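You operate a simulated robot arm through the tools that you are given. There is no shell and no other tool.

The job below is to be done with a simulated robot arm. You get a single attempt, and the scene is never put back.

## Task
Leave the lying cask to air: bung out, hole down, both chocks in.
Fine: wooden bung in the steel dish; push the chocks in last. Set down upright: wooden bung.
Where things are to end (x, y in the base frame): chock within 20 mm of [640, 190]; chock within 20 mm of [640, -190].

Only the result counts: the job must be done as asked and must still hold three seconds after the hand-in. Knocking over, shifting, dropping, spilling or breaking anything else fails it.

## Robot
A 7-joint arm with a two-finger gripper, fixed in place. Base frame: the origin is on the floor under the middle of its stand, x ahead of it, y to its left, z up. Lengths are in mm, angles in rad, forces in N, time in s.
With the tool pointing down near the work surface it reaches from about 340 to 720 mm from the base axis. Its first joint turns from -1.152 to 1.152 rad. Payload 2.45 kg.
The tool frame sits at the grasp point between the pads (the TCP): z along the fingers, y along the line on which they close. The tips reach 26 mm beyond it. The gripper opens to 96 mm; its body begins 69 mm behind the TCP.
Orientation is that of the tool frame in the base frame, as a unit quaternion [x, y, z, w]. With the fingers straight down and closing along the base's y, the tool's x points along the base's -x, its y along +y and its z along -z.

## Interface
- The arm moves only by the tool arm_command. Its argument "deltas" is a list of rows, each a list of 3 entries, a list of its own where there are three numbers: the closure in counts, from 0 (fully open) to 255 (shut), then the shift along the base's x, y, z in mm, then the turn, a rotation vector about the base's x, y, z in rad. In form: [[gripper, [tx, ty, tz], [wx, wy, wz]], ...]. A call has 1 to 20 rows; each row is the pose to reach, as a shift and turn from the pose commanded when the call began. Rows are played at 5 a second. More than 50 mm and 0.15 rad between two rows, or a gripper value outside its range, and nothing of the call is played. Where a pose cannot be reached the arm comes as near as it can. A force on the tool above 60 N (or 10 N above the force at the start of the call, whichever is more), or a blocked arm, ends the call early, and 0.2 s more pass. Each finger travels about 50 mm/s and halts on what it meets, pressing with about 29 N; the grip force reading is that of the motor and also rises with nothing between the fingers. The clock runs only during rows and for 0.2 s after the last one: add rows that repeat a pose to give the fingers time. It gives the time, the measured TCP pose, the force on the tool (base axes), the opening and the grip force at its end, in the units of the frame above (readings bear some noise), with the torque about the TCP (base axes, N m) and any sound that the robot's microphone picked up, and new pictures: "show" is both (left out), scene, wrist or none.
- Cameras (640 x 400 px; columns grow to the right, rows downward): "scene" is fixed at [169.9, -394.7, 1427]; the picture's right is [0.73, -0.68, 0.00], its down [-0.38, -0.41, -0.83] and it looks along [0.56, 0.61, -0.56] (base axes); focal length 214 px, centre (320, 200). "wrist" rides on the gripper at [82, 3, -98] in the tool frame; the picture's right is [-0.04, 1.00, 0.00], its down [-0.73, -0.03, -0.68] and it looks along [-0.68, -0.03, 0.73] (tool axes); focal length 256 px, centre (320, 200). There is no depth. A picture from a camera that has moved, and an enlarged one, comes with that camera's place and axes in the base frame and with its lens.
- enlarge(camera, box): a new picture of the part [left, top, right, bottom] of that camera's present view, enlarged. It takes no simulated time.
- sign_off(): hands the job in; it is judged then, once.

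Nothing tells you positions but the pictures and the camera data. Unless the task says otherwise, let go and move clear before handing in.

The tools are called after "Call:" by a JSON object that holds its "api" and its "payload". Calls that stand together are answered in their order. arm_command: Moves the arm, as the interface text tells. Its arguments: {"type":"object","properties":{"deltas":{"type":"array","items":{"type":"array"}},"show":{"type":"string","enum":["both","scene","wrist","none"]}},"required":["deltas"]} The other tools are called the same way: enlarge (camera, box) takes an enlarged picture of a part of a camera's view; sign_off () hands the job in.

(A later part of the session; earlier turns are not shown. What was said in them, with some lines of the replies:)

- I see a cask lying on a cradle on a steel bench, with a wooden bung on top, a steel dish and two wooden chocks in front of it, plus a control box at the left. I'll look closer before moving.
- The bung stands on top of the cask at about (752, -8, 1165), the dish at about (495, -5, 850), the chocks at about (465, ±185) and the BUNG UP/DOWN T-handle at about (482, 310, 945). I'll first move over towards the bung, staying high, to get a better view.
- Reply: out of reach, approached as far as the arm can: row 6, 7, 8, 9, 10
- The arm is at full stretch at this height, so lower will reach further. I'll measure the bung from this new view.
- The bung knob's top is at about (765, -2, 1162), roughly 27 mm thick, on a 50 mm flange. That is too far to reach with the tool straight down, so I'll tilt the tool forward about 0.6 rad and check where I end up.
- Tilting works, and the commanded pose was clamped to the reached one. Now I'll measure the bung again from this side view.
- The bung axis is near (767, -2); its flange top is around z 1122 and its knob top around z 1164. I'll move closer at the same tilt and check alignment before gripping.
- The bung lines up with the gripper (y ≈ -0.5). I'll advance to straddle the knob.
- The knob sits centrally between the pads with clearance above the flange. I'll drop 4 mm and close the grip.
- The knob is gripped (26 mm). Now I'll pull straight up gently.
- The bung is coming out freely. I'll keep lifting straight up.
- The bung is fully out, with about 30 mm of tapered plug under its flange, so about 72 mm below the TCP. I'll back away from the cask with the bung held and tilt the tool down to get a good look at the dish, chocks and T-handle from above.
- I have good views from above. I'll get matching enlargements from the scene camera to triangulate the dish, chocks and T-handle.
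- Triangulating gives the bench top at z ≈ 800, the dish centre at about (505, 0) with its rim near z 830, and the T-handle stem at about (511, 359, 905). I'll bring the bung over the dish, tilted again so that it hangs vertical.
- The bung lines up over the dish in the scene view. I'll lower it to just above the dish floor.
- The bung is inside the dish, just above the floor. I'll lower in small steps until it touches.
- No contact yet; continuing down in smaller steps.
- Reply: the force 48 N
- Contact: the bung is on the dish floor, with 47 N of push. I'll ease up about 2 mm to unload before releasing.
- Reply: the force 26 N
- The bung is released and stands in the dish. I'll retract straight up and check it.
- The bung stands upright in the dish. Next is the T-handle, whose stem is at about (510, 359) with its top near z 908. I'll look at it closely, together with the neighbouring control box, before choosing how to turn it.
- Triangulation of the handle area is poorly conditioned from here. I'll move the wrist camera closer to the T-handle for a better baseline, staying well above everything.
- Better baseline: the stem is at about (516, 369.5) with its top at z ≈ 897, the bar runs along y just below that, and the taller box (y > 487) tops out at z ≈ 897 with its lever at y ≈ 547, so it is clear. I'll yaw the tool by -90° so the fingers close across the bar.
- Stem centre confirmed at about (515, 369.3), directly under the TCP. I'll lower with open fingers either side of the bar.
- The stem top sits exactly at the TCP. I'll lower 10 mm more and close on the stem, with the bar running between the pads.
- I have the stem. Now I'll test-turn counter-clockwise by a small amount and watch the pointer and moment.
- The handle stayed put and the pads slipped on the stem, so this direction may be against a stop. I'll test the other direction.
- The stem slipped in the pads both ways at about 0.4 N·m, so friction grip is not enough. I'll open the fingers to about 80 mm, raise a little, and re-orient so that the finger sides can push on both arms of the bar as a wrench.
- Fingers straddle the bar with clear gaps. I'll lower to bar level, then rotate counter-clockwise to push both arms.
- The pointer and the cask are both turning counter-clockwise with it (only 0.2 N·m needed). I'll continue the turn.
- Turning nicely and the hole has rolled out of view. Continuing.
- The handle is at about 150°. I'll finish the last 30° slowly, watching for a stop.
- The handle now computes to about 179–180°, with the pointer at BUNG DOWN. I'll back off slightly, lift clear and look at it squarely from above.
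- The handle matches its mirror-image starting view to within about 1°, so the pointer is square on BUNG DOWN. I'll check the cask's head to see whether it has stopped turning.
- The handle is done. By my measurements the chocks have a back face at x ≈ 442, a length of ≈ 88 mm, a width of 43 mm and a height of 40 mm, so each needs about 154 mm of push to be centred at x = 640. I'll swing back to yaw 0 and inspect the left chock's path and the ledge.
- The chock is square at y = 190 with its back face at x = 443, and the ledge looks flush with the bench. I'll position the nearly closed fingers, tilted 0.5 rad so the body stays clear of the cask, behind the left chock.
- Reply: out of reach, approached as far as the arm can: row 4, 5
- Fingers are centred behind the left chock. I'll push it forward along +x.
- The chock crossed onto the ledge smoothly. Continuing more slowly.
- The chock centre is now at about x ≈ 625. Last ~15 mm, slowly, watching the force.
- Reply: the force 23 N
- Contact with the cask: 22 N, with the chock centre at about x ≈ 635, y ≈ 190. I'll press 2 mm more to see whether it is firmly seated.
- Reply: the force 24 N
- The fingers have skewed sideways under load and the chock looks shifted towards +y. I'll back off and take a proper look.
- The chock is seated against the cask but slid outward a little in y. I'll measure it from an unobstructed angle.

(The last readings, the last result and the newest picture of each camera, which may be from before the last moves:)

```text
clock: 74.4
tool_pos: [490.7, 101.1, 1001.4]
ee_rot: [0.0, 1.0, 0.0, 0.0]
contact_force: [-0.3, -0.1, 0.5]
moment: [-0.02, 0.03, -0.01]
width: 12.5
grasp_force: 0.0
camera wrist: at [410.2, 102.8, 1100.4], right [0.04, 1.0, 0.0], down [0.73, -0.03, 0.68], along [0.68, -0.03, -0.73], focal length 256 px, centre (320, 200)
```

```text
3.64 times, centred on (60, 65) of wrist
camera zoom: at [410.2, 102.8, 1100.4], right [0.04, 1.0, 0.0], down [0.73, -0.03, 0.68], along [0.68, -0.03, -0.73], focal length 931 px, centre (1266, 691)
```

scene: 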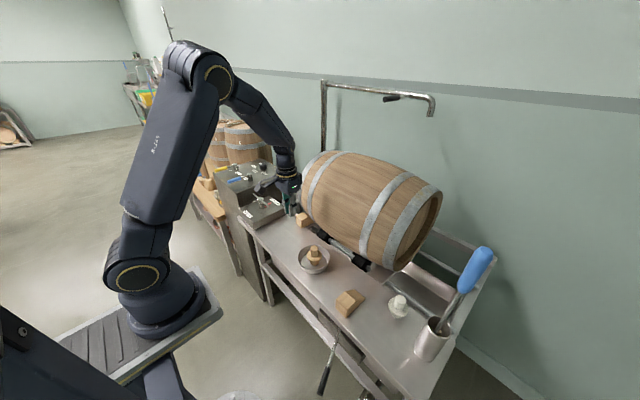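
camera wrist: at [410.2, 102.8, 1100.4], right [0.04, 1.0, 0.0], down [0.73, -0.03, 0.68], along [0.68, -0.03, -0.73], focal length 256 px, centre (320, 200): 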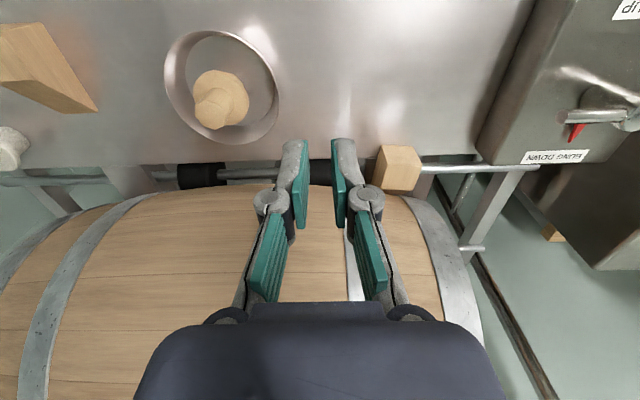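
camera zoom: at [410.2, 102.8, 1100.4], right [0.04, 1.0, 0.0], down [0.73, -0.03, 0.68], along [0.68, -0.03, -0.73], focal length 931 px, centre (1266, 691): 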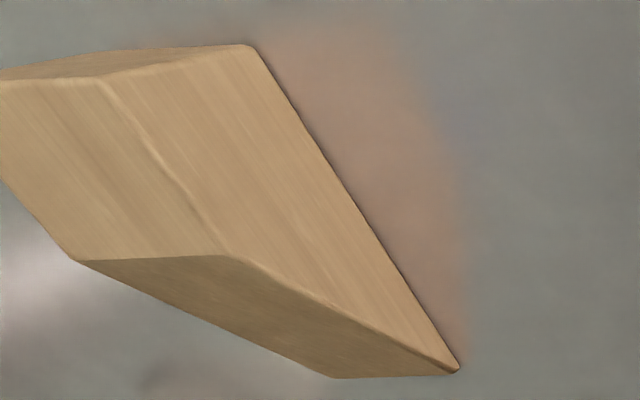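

The left chock measures about (639, 194), seated and only slightly turned, so it is well within tolerance. Now I'll go to the right chock and view it from above first.

Call:
{"api": "arm_command", "payload": {"deltas": [[222, [-5, -42, 0], [0, 0, 0]], [222, [-10, -84, 0], [0, 0, 0]], [222, [-15, -126, 0], [0, 0, 0]], [222, [-20, -168, 0], [0, 0, 0]], [222, [-25, -210, 0], [0, 0, 0]], [222, [-30, -252, 0], [0, 0, 0]], [222, [-33, -290, 0], [0, 0, 0]], [222, [-33, -290, 0], [0, 0, 0]], [222, [-33, -290, 0], [0, 0, 0]]]}}

Call:
{"api": "enlarge", "payload": {"camera": "wrist", "box": [220, 0, 420, 125]}}

Call:
{"api": "enlarge", "payload": {"camera": "scene", "box": [270, 180, 334, 245]}}

```text
clock: 76.4
tool_pos: [457.3, -192.1, 1000.6]
ee_rot: [0.001, 1.0, 0.001, 0.0]
contact_force: [-0.3, 0.8, -0.8]
moment: [0.02, 0.02, 0.02]
width: 12.0
grasp_force: 0.1
camera wrist: at [376.5, -188.8, 1099.2], right [0.04, 1.0, 0.0], down [0.73, -0.03, 0.68], along [0.68, -0.03, -0.73], focal length 256 px, centre (320, 200)
```

scene: 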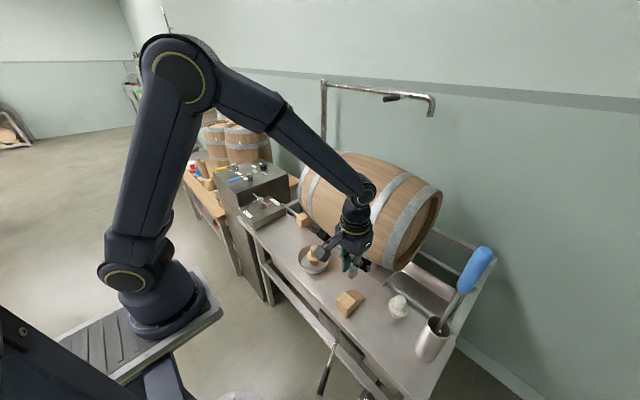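
wrist: 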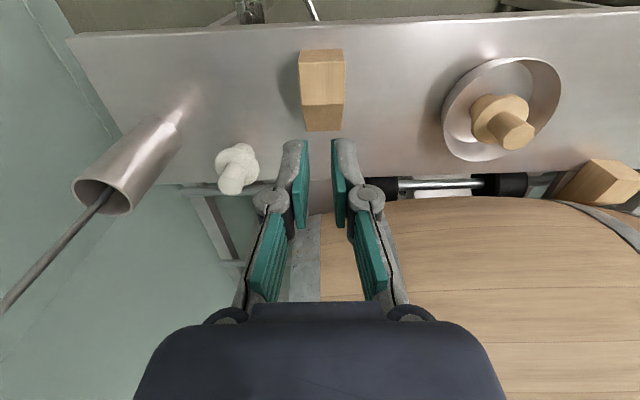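

```text
3.20 times, centred on (320, 62) of wrist
camera zoom: at [376.5, -188.8, 1099.2], right [0.04, 1.0, 0.0], down [0.73, -0.03, 0.68], along [0.68, -0.03, -0.73], focal length 819 px, centre (320, 640)
```

zoom: 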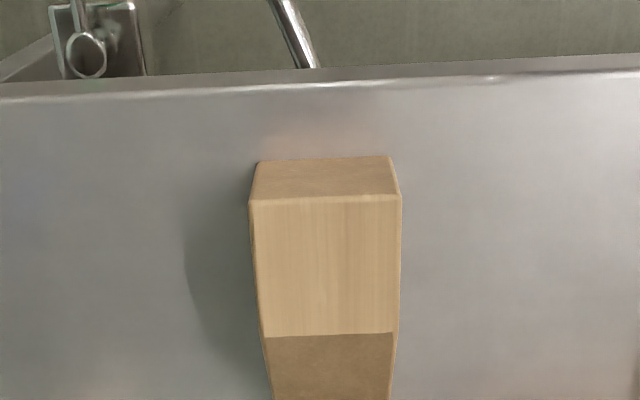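

```text
6.15 times, centred on (302, 212) of scene
camera zoom: at [169.9, -394.8, 1427.0], right [0.73, -0.68, 0.0], down [-0.38, -0.41, -0.83], along [0.56, 0.61, -0.56], focal length 1320 px, centre (431, 123)
```

zoom: 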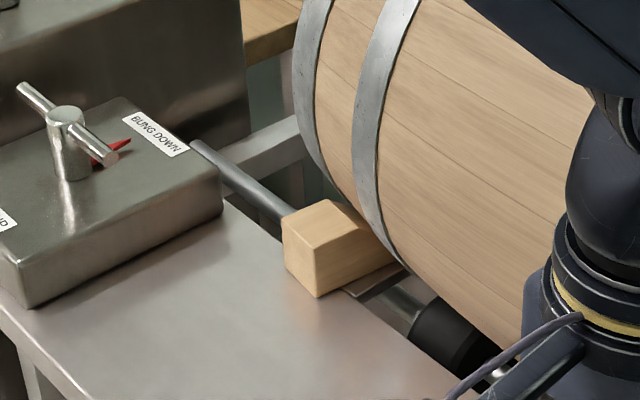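

The right chock is square, centred about 1.5 mm to the +y side of the TCP. I'll close the fingers fully for a stiffer pusher and take up the same tilted pose behind it.

Call:
{"api": "arm_command", "payload": {"deltas": [[255, [-9, 0.5, -10], [0, -0.1, 0]], [255, [-18, 1, -25], [0, -0.2, 0]], [255, [-27, 1.5, -45], [0, -0.3, 0]], [255, [-38, 1.5, -65], [0, -0.4, 0]], [255, [-48, 1.5, -85], [0, -0.5, 0]], [255, [-55, 1.5, -100], [0, -0.5, 0]], [255, [-55, 1.5, -120], [0, -0.5, 0]], [255, [-55, 1.5, -140], [0, -0.5, 0]], [255, [-55, 1.5, -155], [0, -0.5, 0]], [255, [-55, 1.5, -160], [0, -0.5, 0]], [255, [-55, 1.5, -160], [0, -0.5, 0]], [255, [-55, 1.5, -160], [0, -0.5, 0]]]}}

Call:
{"api": "enlarge", "payload": {"camera": "scene", "box": [300, 230, 412, 320]}}

Call:
{"api": "enlarge", "payload": {"camera": "wrist", "box": [240, 60, 400, 220]}}

```text
clock: 79.0
tool_pos: [403.9, -191.0, 843.9]
ee_rot: [0.0, 0.969, 0.0, 0.248]
contact_force: [0.3, 0.4, -0.6]
moment: [-0.04, 0.01, 0.01]
width: 0.0
grasp_force: 29.1
out of reach, approached as far as the arm can: row 4, 5, 6
camera wrist: at [286.7, -186.4, 890.3], right [0.03, 1.0, 0.02], down [0.32, -0.03, 0.95], along [0.95, -0.03, -0.32], focal length 256 px, centre (320, 200)
```

scene: 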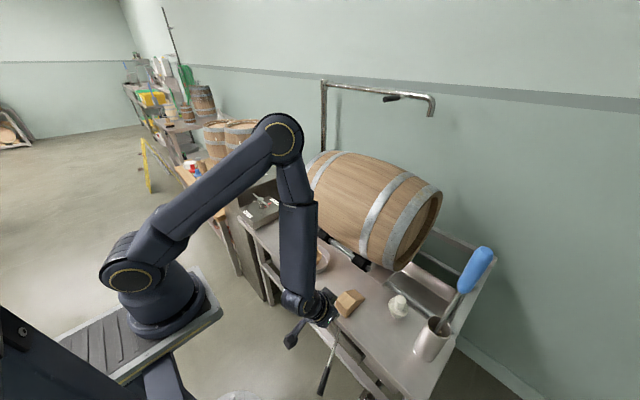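
wrist: 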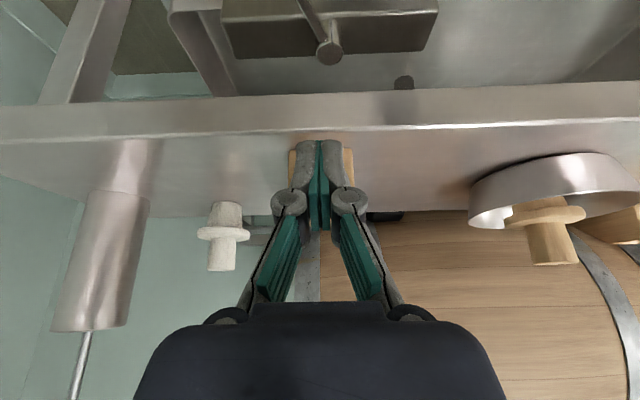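

```text
4.44 times, centred on (356, 275) of scene
camera zoom: at [169.9, -394.7, 1427.0], right [0.73, -0.68, 0.0], down [-0.38, -0.41, -0.83], along [0.56, 0.61, -0.56], focal length 953 px, centre (160, -133)
```

zoom: 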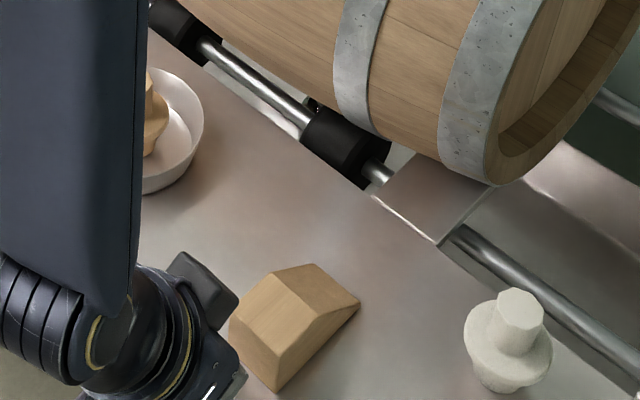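

```text
2.50 times, centred on (320, 140) of wrist
camera zoom: at [286.7, -186.4, 890.3], right [0.03, 1.0, 0.02], down [0.32, -0.03, 0.95], along [0.95, -0.03, -0.32], focal length 640 px, centre (320, 350)
```

zoom: 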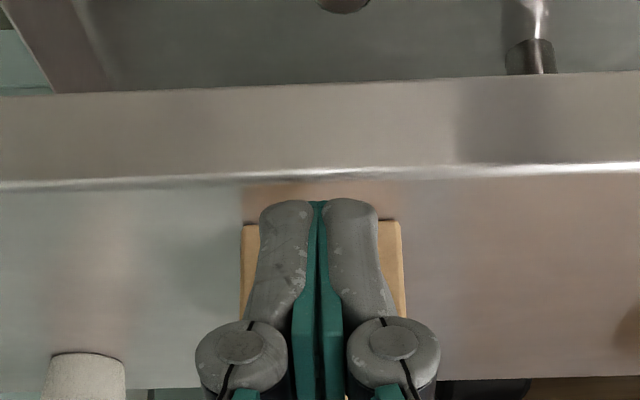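

Centred behind the right chock. Pushing forward.

Call:
{"api": "arm_command", "payload": {"deltas": [[255, [8, 0.5, -2], [0, 0, 0]], [255, [14, 0.5, -2], [0, 0, 0]], [255, [20, 0.5, -2], [0, 0, 0]], [255, [28, 0.5, -2], [0, 0, 0]], [255, [36, 0.5, -2], [0, 0, 0]], [255, [44, 0.5, -2], [0, 0, 0]], [255, [52, 0.5, -2], [0, 0, 0]], [255, [60, 0.5, -2], [0, 0, 0]], [255, [68, 0.5, -2], [0, 0, 0]], [255, [76, 0.5, -2], [0, 0, 0]], [255, [84, 0.5, -2], [0, 0, 0]], [255, [92, 0.5, -2], [0, 0, 0]], [255, [92, 0.5, -2], [0, 0, 0]]]}}

Call:
{"api": "enlarge", "payload": {"camera": "scene", "box": [320, 230, 432, 320]}}

Call:
{"api": "enlarge", "payload": {"camera": "wrist", "box": [220, 60, 420, 220]}}

```text
clock: 81.8
tool_pos: [496.7, -189.7, 839.7]
ee_rot: [0.0, 0.969, 0.0, 0.248]
contact_force: [0.4, 0.4, -0.6]
moment: [0.0, 0.01, -0.02]
width: 0.1
grasp_force: 28.4
camera wrist: at [379.4, -185.6, 887.4], right [0.03, 1.0, 0.02], down [0.32, -0.03, 0.95], along [0.95, -0.03, -0.32], focal length 256 px, centre (320, 200)
```

scene: 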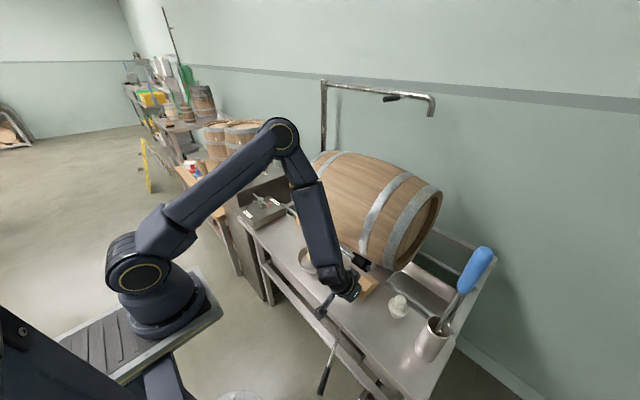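
wrist: 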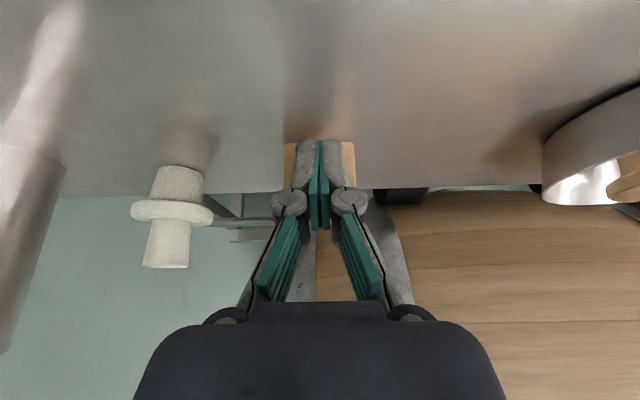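

```text
4.44 times, centred on (376, 275) of scene
camera zoom: at [169.9, -394.7, 1427.0], right [0.73, -0.68, 0.0], down [-0.38, -0.41, -0.83], along [0.56, 0.61, -0.56], focal length 953 px, centre (71, -133)
```

zoom: 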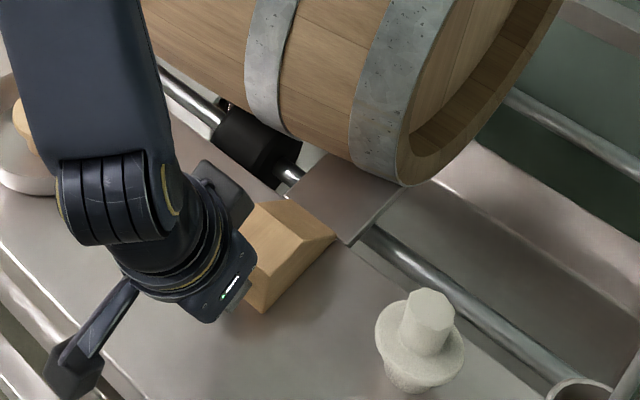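

```text
2.50 times, centred on (320, 140) of wrist
camera zoom: at [379.4, -185.6, 887.4], right [0.03, 1.0, 0.02], down [0.32, -0.03, 0.95], along [0.95, -0.03, -0.32], focal length 640 px, centre (320, 350)
```

zoom: 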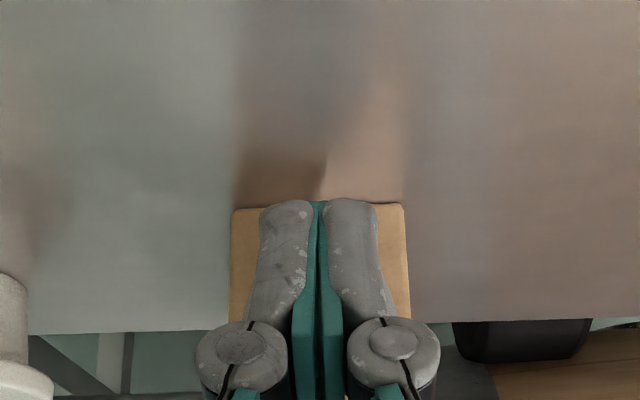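

Square and centred. Continuing across to the ledge.

Call:
{"api": "arm_command", "payload": {"deltas": [[255, [6, 0, 0], [0, 0, 0]], [255, [12, 0, 0], [0, 0, 0]], [255, [18, 0, 0], [0, 0, 0]], [255, [24, 0, 0], [0, 0, 0]], [255, [30, 0, 0], [0, 0, 0]], [255, [36, 0, 0], [0, 0, 0]], [255, [42, 0, 0], [0, 0, 0]], [255, [48, 0, 0], [0, 0, 0]], [255, [54, 0, 0], [0, 0, 0]], [255, [60, 0, 0], [0, 0, 0]], [255, [64, 0, 0], [0, 0, 0]], [255, [64, 0, 0], [0, 0, 0]]]}}

Call:
{"api": "enlarge", "payload": {"camera": "wrist", "box": [220, 60, 420, 220]}}

Call:
{"api": "enlarge", "payload": {"camera": "scene", "box": [330, 230, 426, 310]}}

```text
clock: 84.4
tool_pos: [560.5, -187.7, 839.1]
ee_rot: [-0.001, 0.969, 0.0, 0.246]
contact_force: [-0.9, 0.3, -0.4]
moment: [-0.04, 0.0, 0.0]
width: 6.0
grasp_force: 28.7
camera wrist: at [442.8, -184.8, 886.8], right [0.04, 1.0, 0.02], down [0.32, -0.03, 0.95], along [0.95, -0.03, -0.32], focal length 256 px, centre (320, 200)
```

scene: 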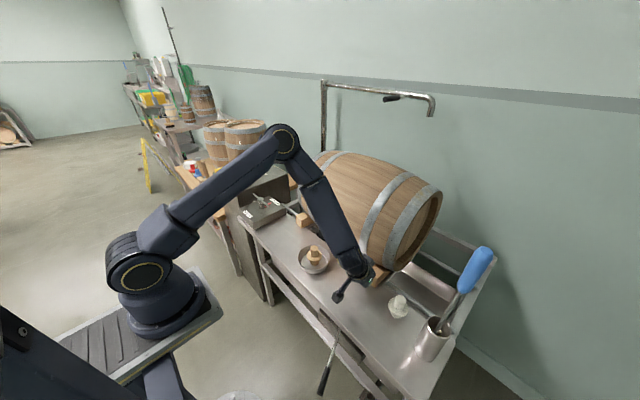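
wrist: 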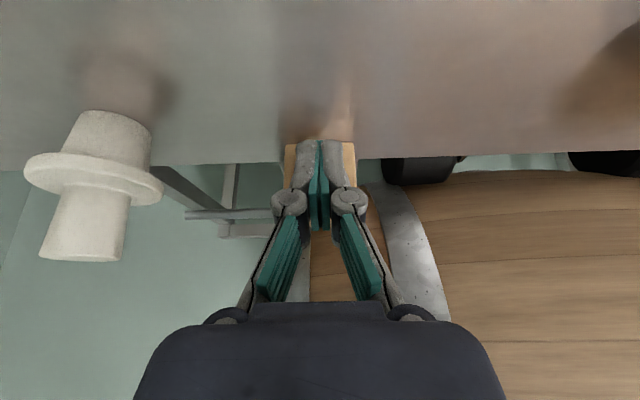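

```text
2.50 times, centred on (320, 140) of wrist
camera zoom: at [442.8, -184.8, 886.8], right [0.04, 1.0, 0.02], down [0.32, -0.03, 0.95], along [0.95, -0.03, -0.32], focal length 640 px, centre (320, 350)
```

zoom: 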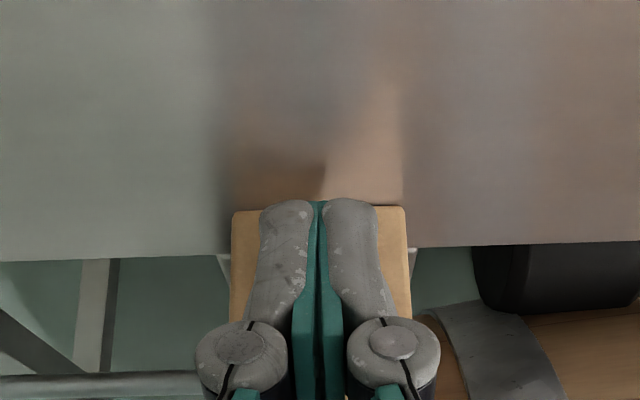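

```text
5.00 times, centred on (378, 270) of scene
camera zoom: at [169.9, -394.7, 1427.0], right [0.73, -0.68, 0.0], down [-0.38, -0.41, -0.83], along [0.56, 0.61, -0.56], focal length 1072 px, centre (30, -150)
```

zoom: 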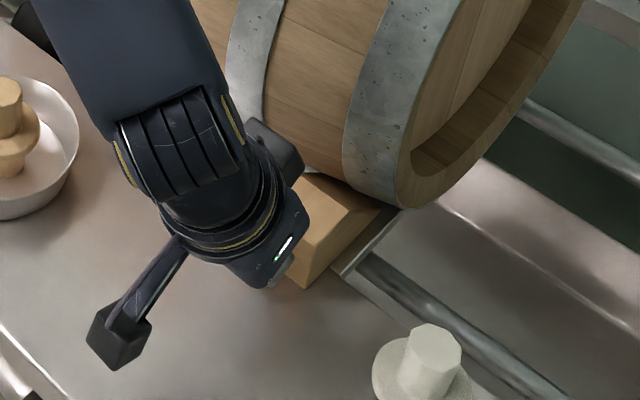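

Chock centre at about x ≈ 626. Final millimetres gently.

Call:
{"api": "arm_command", "payload": {"deltas": [[255, [2, 0, 0], [0, 0, 0]], [255, [4, 0, 0], [0, 0, 0]], [255, [6, 0, 0], [0, 0, 0]], [255, [7, 0, 0], [0, 0, 0]], [255, [7, 0, 0], [0, 0, 0]]], "show": "wrist"}}

Call:
{"api": "enlarge", "payload": {"camera": "wrist", "box": [220, 60, 420, 220]}}

```text
clock: 85.6
tool_pos: [566.6, -189.0, 839.1]
ee_rot: [0.001, 0.969, -0.001, 0.246]
contact_force: [-12.0, -2.5, 2.1]
moment: [-0.09, 0.15, -0.08]
width: 5.9
grasp_force: 28.1
camera wrist: at [448.6, -185.7, 887.3], right [0.04, 1.0, 0.02], down [0.32, -0.03, 0.95], along [0.95, -0.03, -0.32], focal length 256 px, centre (320, 200)
```

wrist: 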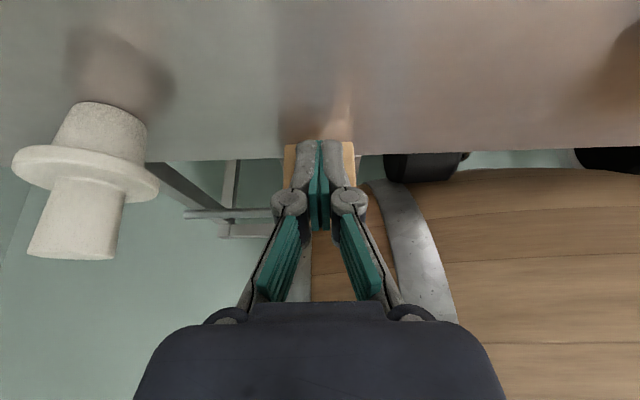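

```text
2.50 times, centred on (320, 140) of wrist
camera zoom: at [448.6, -185.7, 887.3], right [0.04, 1.0, 0.02], down [0.32, -0.03, 0.95], along [0.95, -0.03, -0.32], focal length 640 px, centre (320, 350)
```

zoom: 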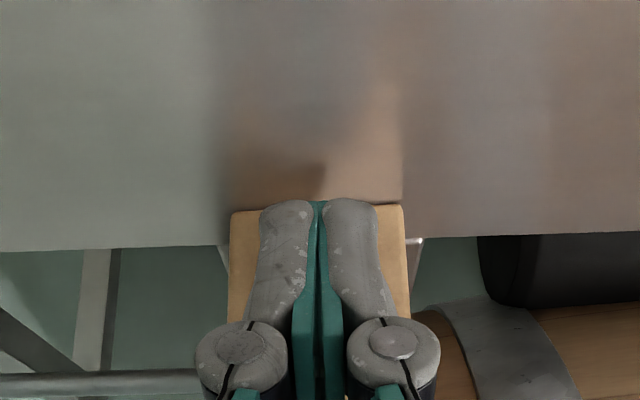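

Light contact (12 N), the chock is square and at y ≈ -190. I'll retreat carefully and measure it.

Call:
{"api": "arm_command", "payload": {"deltas": [[255, [-6, 0, 0], [0, 0, 0]], [255, [-20, 0, 0], [0, 0, 0]], [255, [-40, 0, 5], [0, 0, 0]], [255, [-60, 0, 20], [0, 0, 0]], [255, [-70, 20, 60], [0, 0.1, 0]], [255, [-80, 40, 100], [0, 0.2, 0]], [255, [-90, 60, 130], [0, 0.3, 0]], [255, [-90, 80, 150], [0, 0.4, 0]], [255, [-90, 95, 160], [0, 0.5, 0]], [255, [-85, 100, 160], [0, 0.5, 0]], [255, [-80, 100, 160], [0, 0.5, 0]], [255, [-80, 100, 160], [0, 0.5, 0]]]}}

Call:
{"api": "enlarge", "payload": {"camera": "wrist", "box": [160, 120, 280, 210]}}

Call:
{"api": "enlarge", "payload": {"camera": "scene", "box": [340, 235, 420, 300]}}

```text
clock: 88.2
tool_pos: [488.6, -88.6, 999.3]
ee_rot: [0.0, 1.0, 0.0, 0.0]
contact_force: [-0.3, -1.3, 0.0]
moment: [0.0, 0.01, 0.0]
width: 0.0
grasp_force: 28.9
camera wrist: at [407.9, -85.3, 1096.9], right [0.04, 1.0, 0.0], down [0.73, -0.03, 0.68], along [0.68, -0.03, -0.73], focal length 256 px, centre (320, 200)
```

scene: 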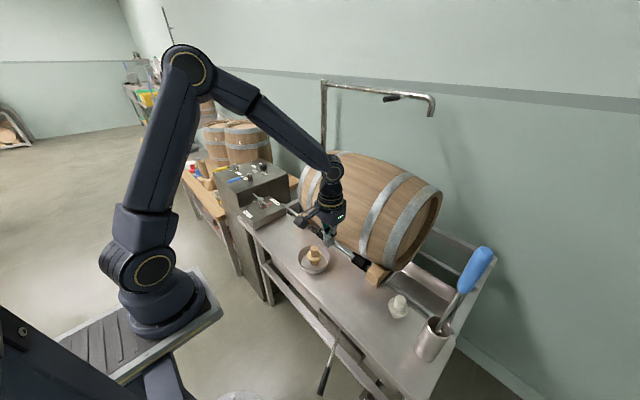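
wrist: 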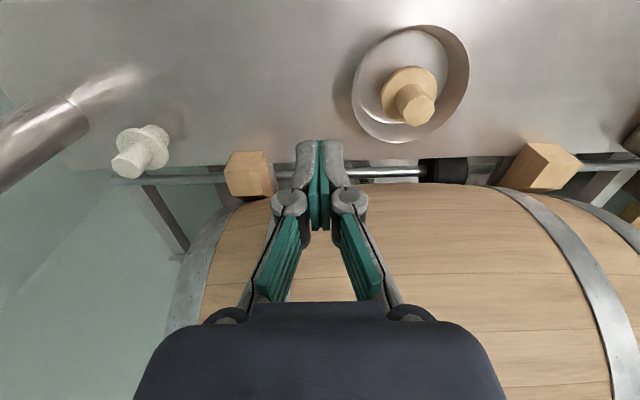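

```text
4.44 times, centred on (220, 165) of wrist
camera zoom: at [407.9, -85.3, 1096.9], right [0.04, 1.0, 0.0], down [0.73, -0.03, 0.68], along [0.68, -0.03, -0.73], focal length 1138 px, centre (764, 356)
```

zoom: 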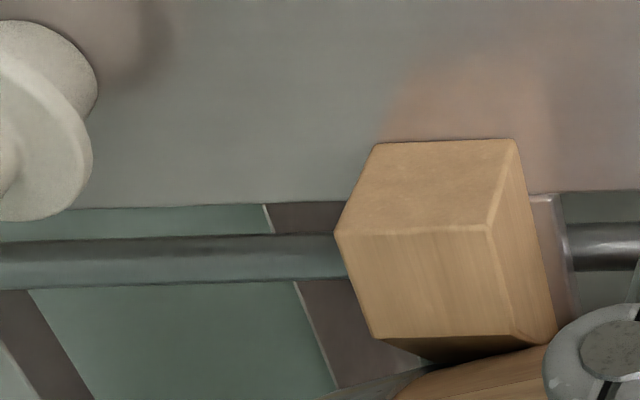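

```text
6.15 times, centred on (380, 268) of scene
camera zoom: at [169.9, -394.7, 1427.0], right [0.73, -0.68, 0.0], down [-0.38, -0.41, -0.83], along [0.56, 0.61, -0.56], focal length 1320 px, centre (-49, -215)
```

zoom: 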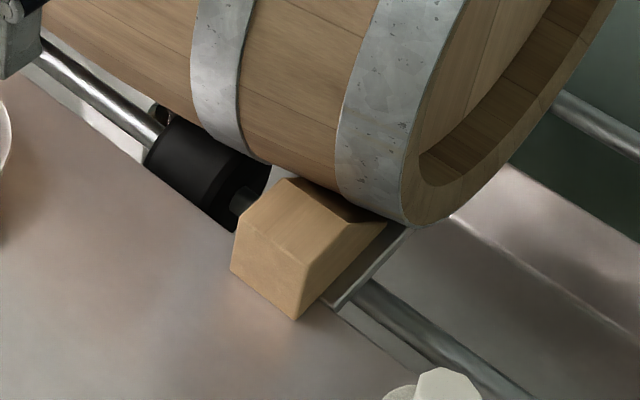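

The right chock measures about (636, -190), square and touching the cask. I'll raise the arm clear and do a last check of everything: handle, bung, dish, chocks and the other items.

Call:
{"api": "arm_command", "payload": {"deltas": [[200, [-15, 10, 40], [0, 0, 0]], [100, [-30, 20, 80], [0, 0, 0]], [0, [-50, 30, 120], [0, 0, 0]], [0, [-70, 30, 160], [0, 0, 0]], [0, [-80, 30, 200], [0, 0, 0]], [0, [-80, 30, 230], [0, 0, 0]], [0, [-80, 30, 230], [0, 0, 0]], [0, [-80, 30, 230], [0, 0, 0]]]}}

Call:
{"api": "enlarge", "payload": {"camera": "wrist", "box": [200, 0, 520, 200]}}

Call:
{"api": "enlarge", "payload": {"camera": "scene", "box": [220, 180, 348, 290]}}

Call:
{"api": "enlarge", "payload": {"camera": "scene", "box": [290, 140, 500, 370]}}

```text
clock: 90.0
tool_pos: [409.0, -59.4, 1230.8]
ee_rot: [0.001, 1.0, 0.0, 0.0]
contact_force: [-1.0, -0.3, 0.8]
moment: [0.02, 0.02, -0.04]
width: 96.1
grasp_force: 0.1
camera wrist: at [328.6, -55.9, 1329.8], right [0.04, 1.0, 0.0], down [0.73, -0.03, 0.68], along [0.68, -0.03, -0.73], focal length 256 px, centre (320, 200)
```

scene: 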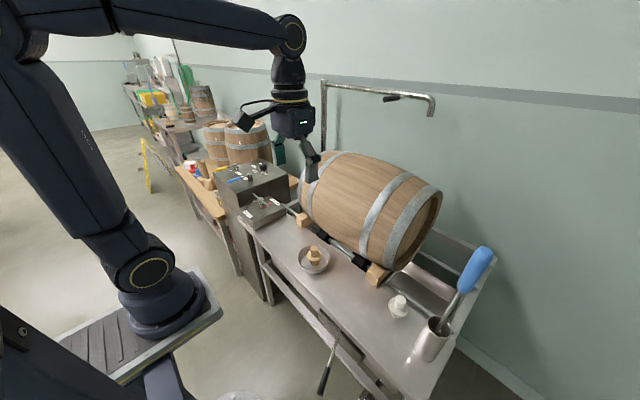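
wrist: 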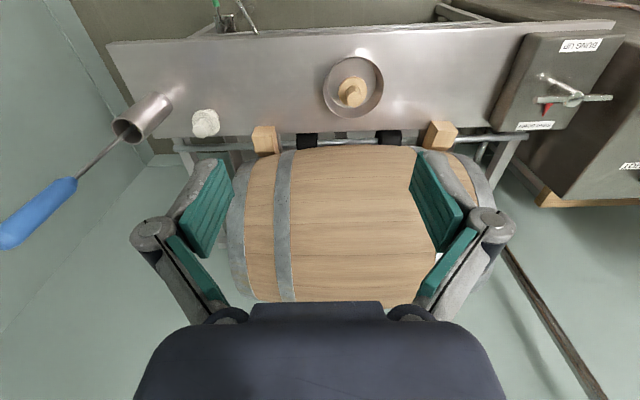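

```text
2.00 times, centred on (360, 100) of wrist
camera zoom: at [328.6, -55.9, 1329.8], right [0.04, 1.0, 0.0], down [0.73, -0.03, 0.68], along [0.68, -0.03, -0.73], focal length 512 px, centre (240, 400)
```

zoom: 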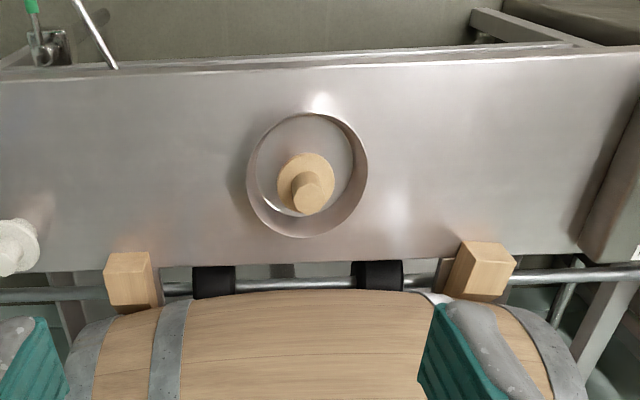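

```text
3.64 times, centred on (284, 235) of scene
camera zoom: at [169.9, -394.7, 1427.0], right [0.73, -0.68, 0.0], down [-0.38, -0.41, -0.83], along [0.56, 0.61, -0.56], focal length 780 px, centre (451, 73)
```

zoom: 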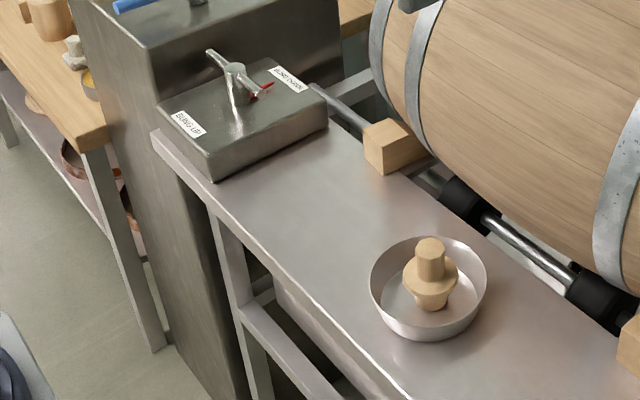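

```text
1.74 times, centred on (395, 255) of scene
camera zoom: at [169.9, -394.7, 1427.0], right [0.73, -0.68, 0.0], down [-0.38, -0.41, -0.83], along [0.56, 0.61, -0.56], focal length 373 px, centre (190, 104)
```

zoom: 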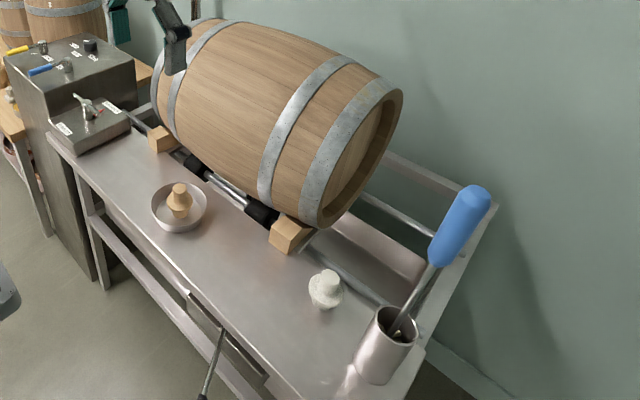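

Everything looks right. The bung stands upright in the dish and the handle points at BUNG DOWN, with the cask rolled. Both chocks are in against the cask at about (639, 194) and (636, -190), nothing else has been disturbed, and the arm is clear. Handing in.

Call:
{"api": "sign_off", "payload": {}}

```text
The job is handed in.
```

I've handed the job in with the bung out, the cask rolled to hole down, and both chocks pushed in last. Two limits: I couldn't see the hole underneath, and the result hasn't been reported back yet.

- **Bung:** the wooden bung is standing upright in the steel dish.
- **Cask:** I turned the T-handle from BUNG UP to BUNG DOWN, and the pointer sits within about 1° of a full half turn. I watched the hole roll out of view as the handle turned, and I'm relying on the handle for the final hole-down position.
- **Chocks:** both are touching the cask and within the 20 mm limit, measured from the pictures:

| Chock | Measured centre (mm) | Target (mm) | Off by |
|---|---|---|---|
| Left | (639, 194) | (640, 190) | about 4 mm |
| Right | (636, -190) | (640, -190) | about 5 mm |

The left chock slid outward a little and turned about 6° when I pressed it against the cask, so I pushed the right one more gently. Nothing else looked disturbed in the last pictures, and the arm was raised clear with the gripper open before I handed in.
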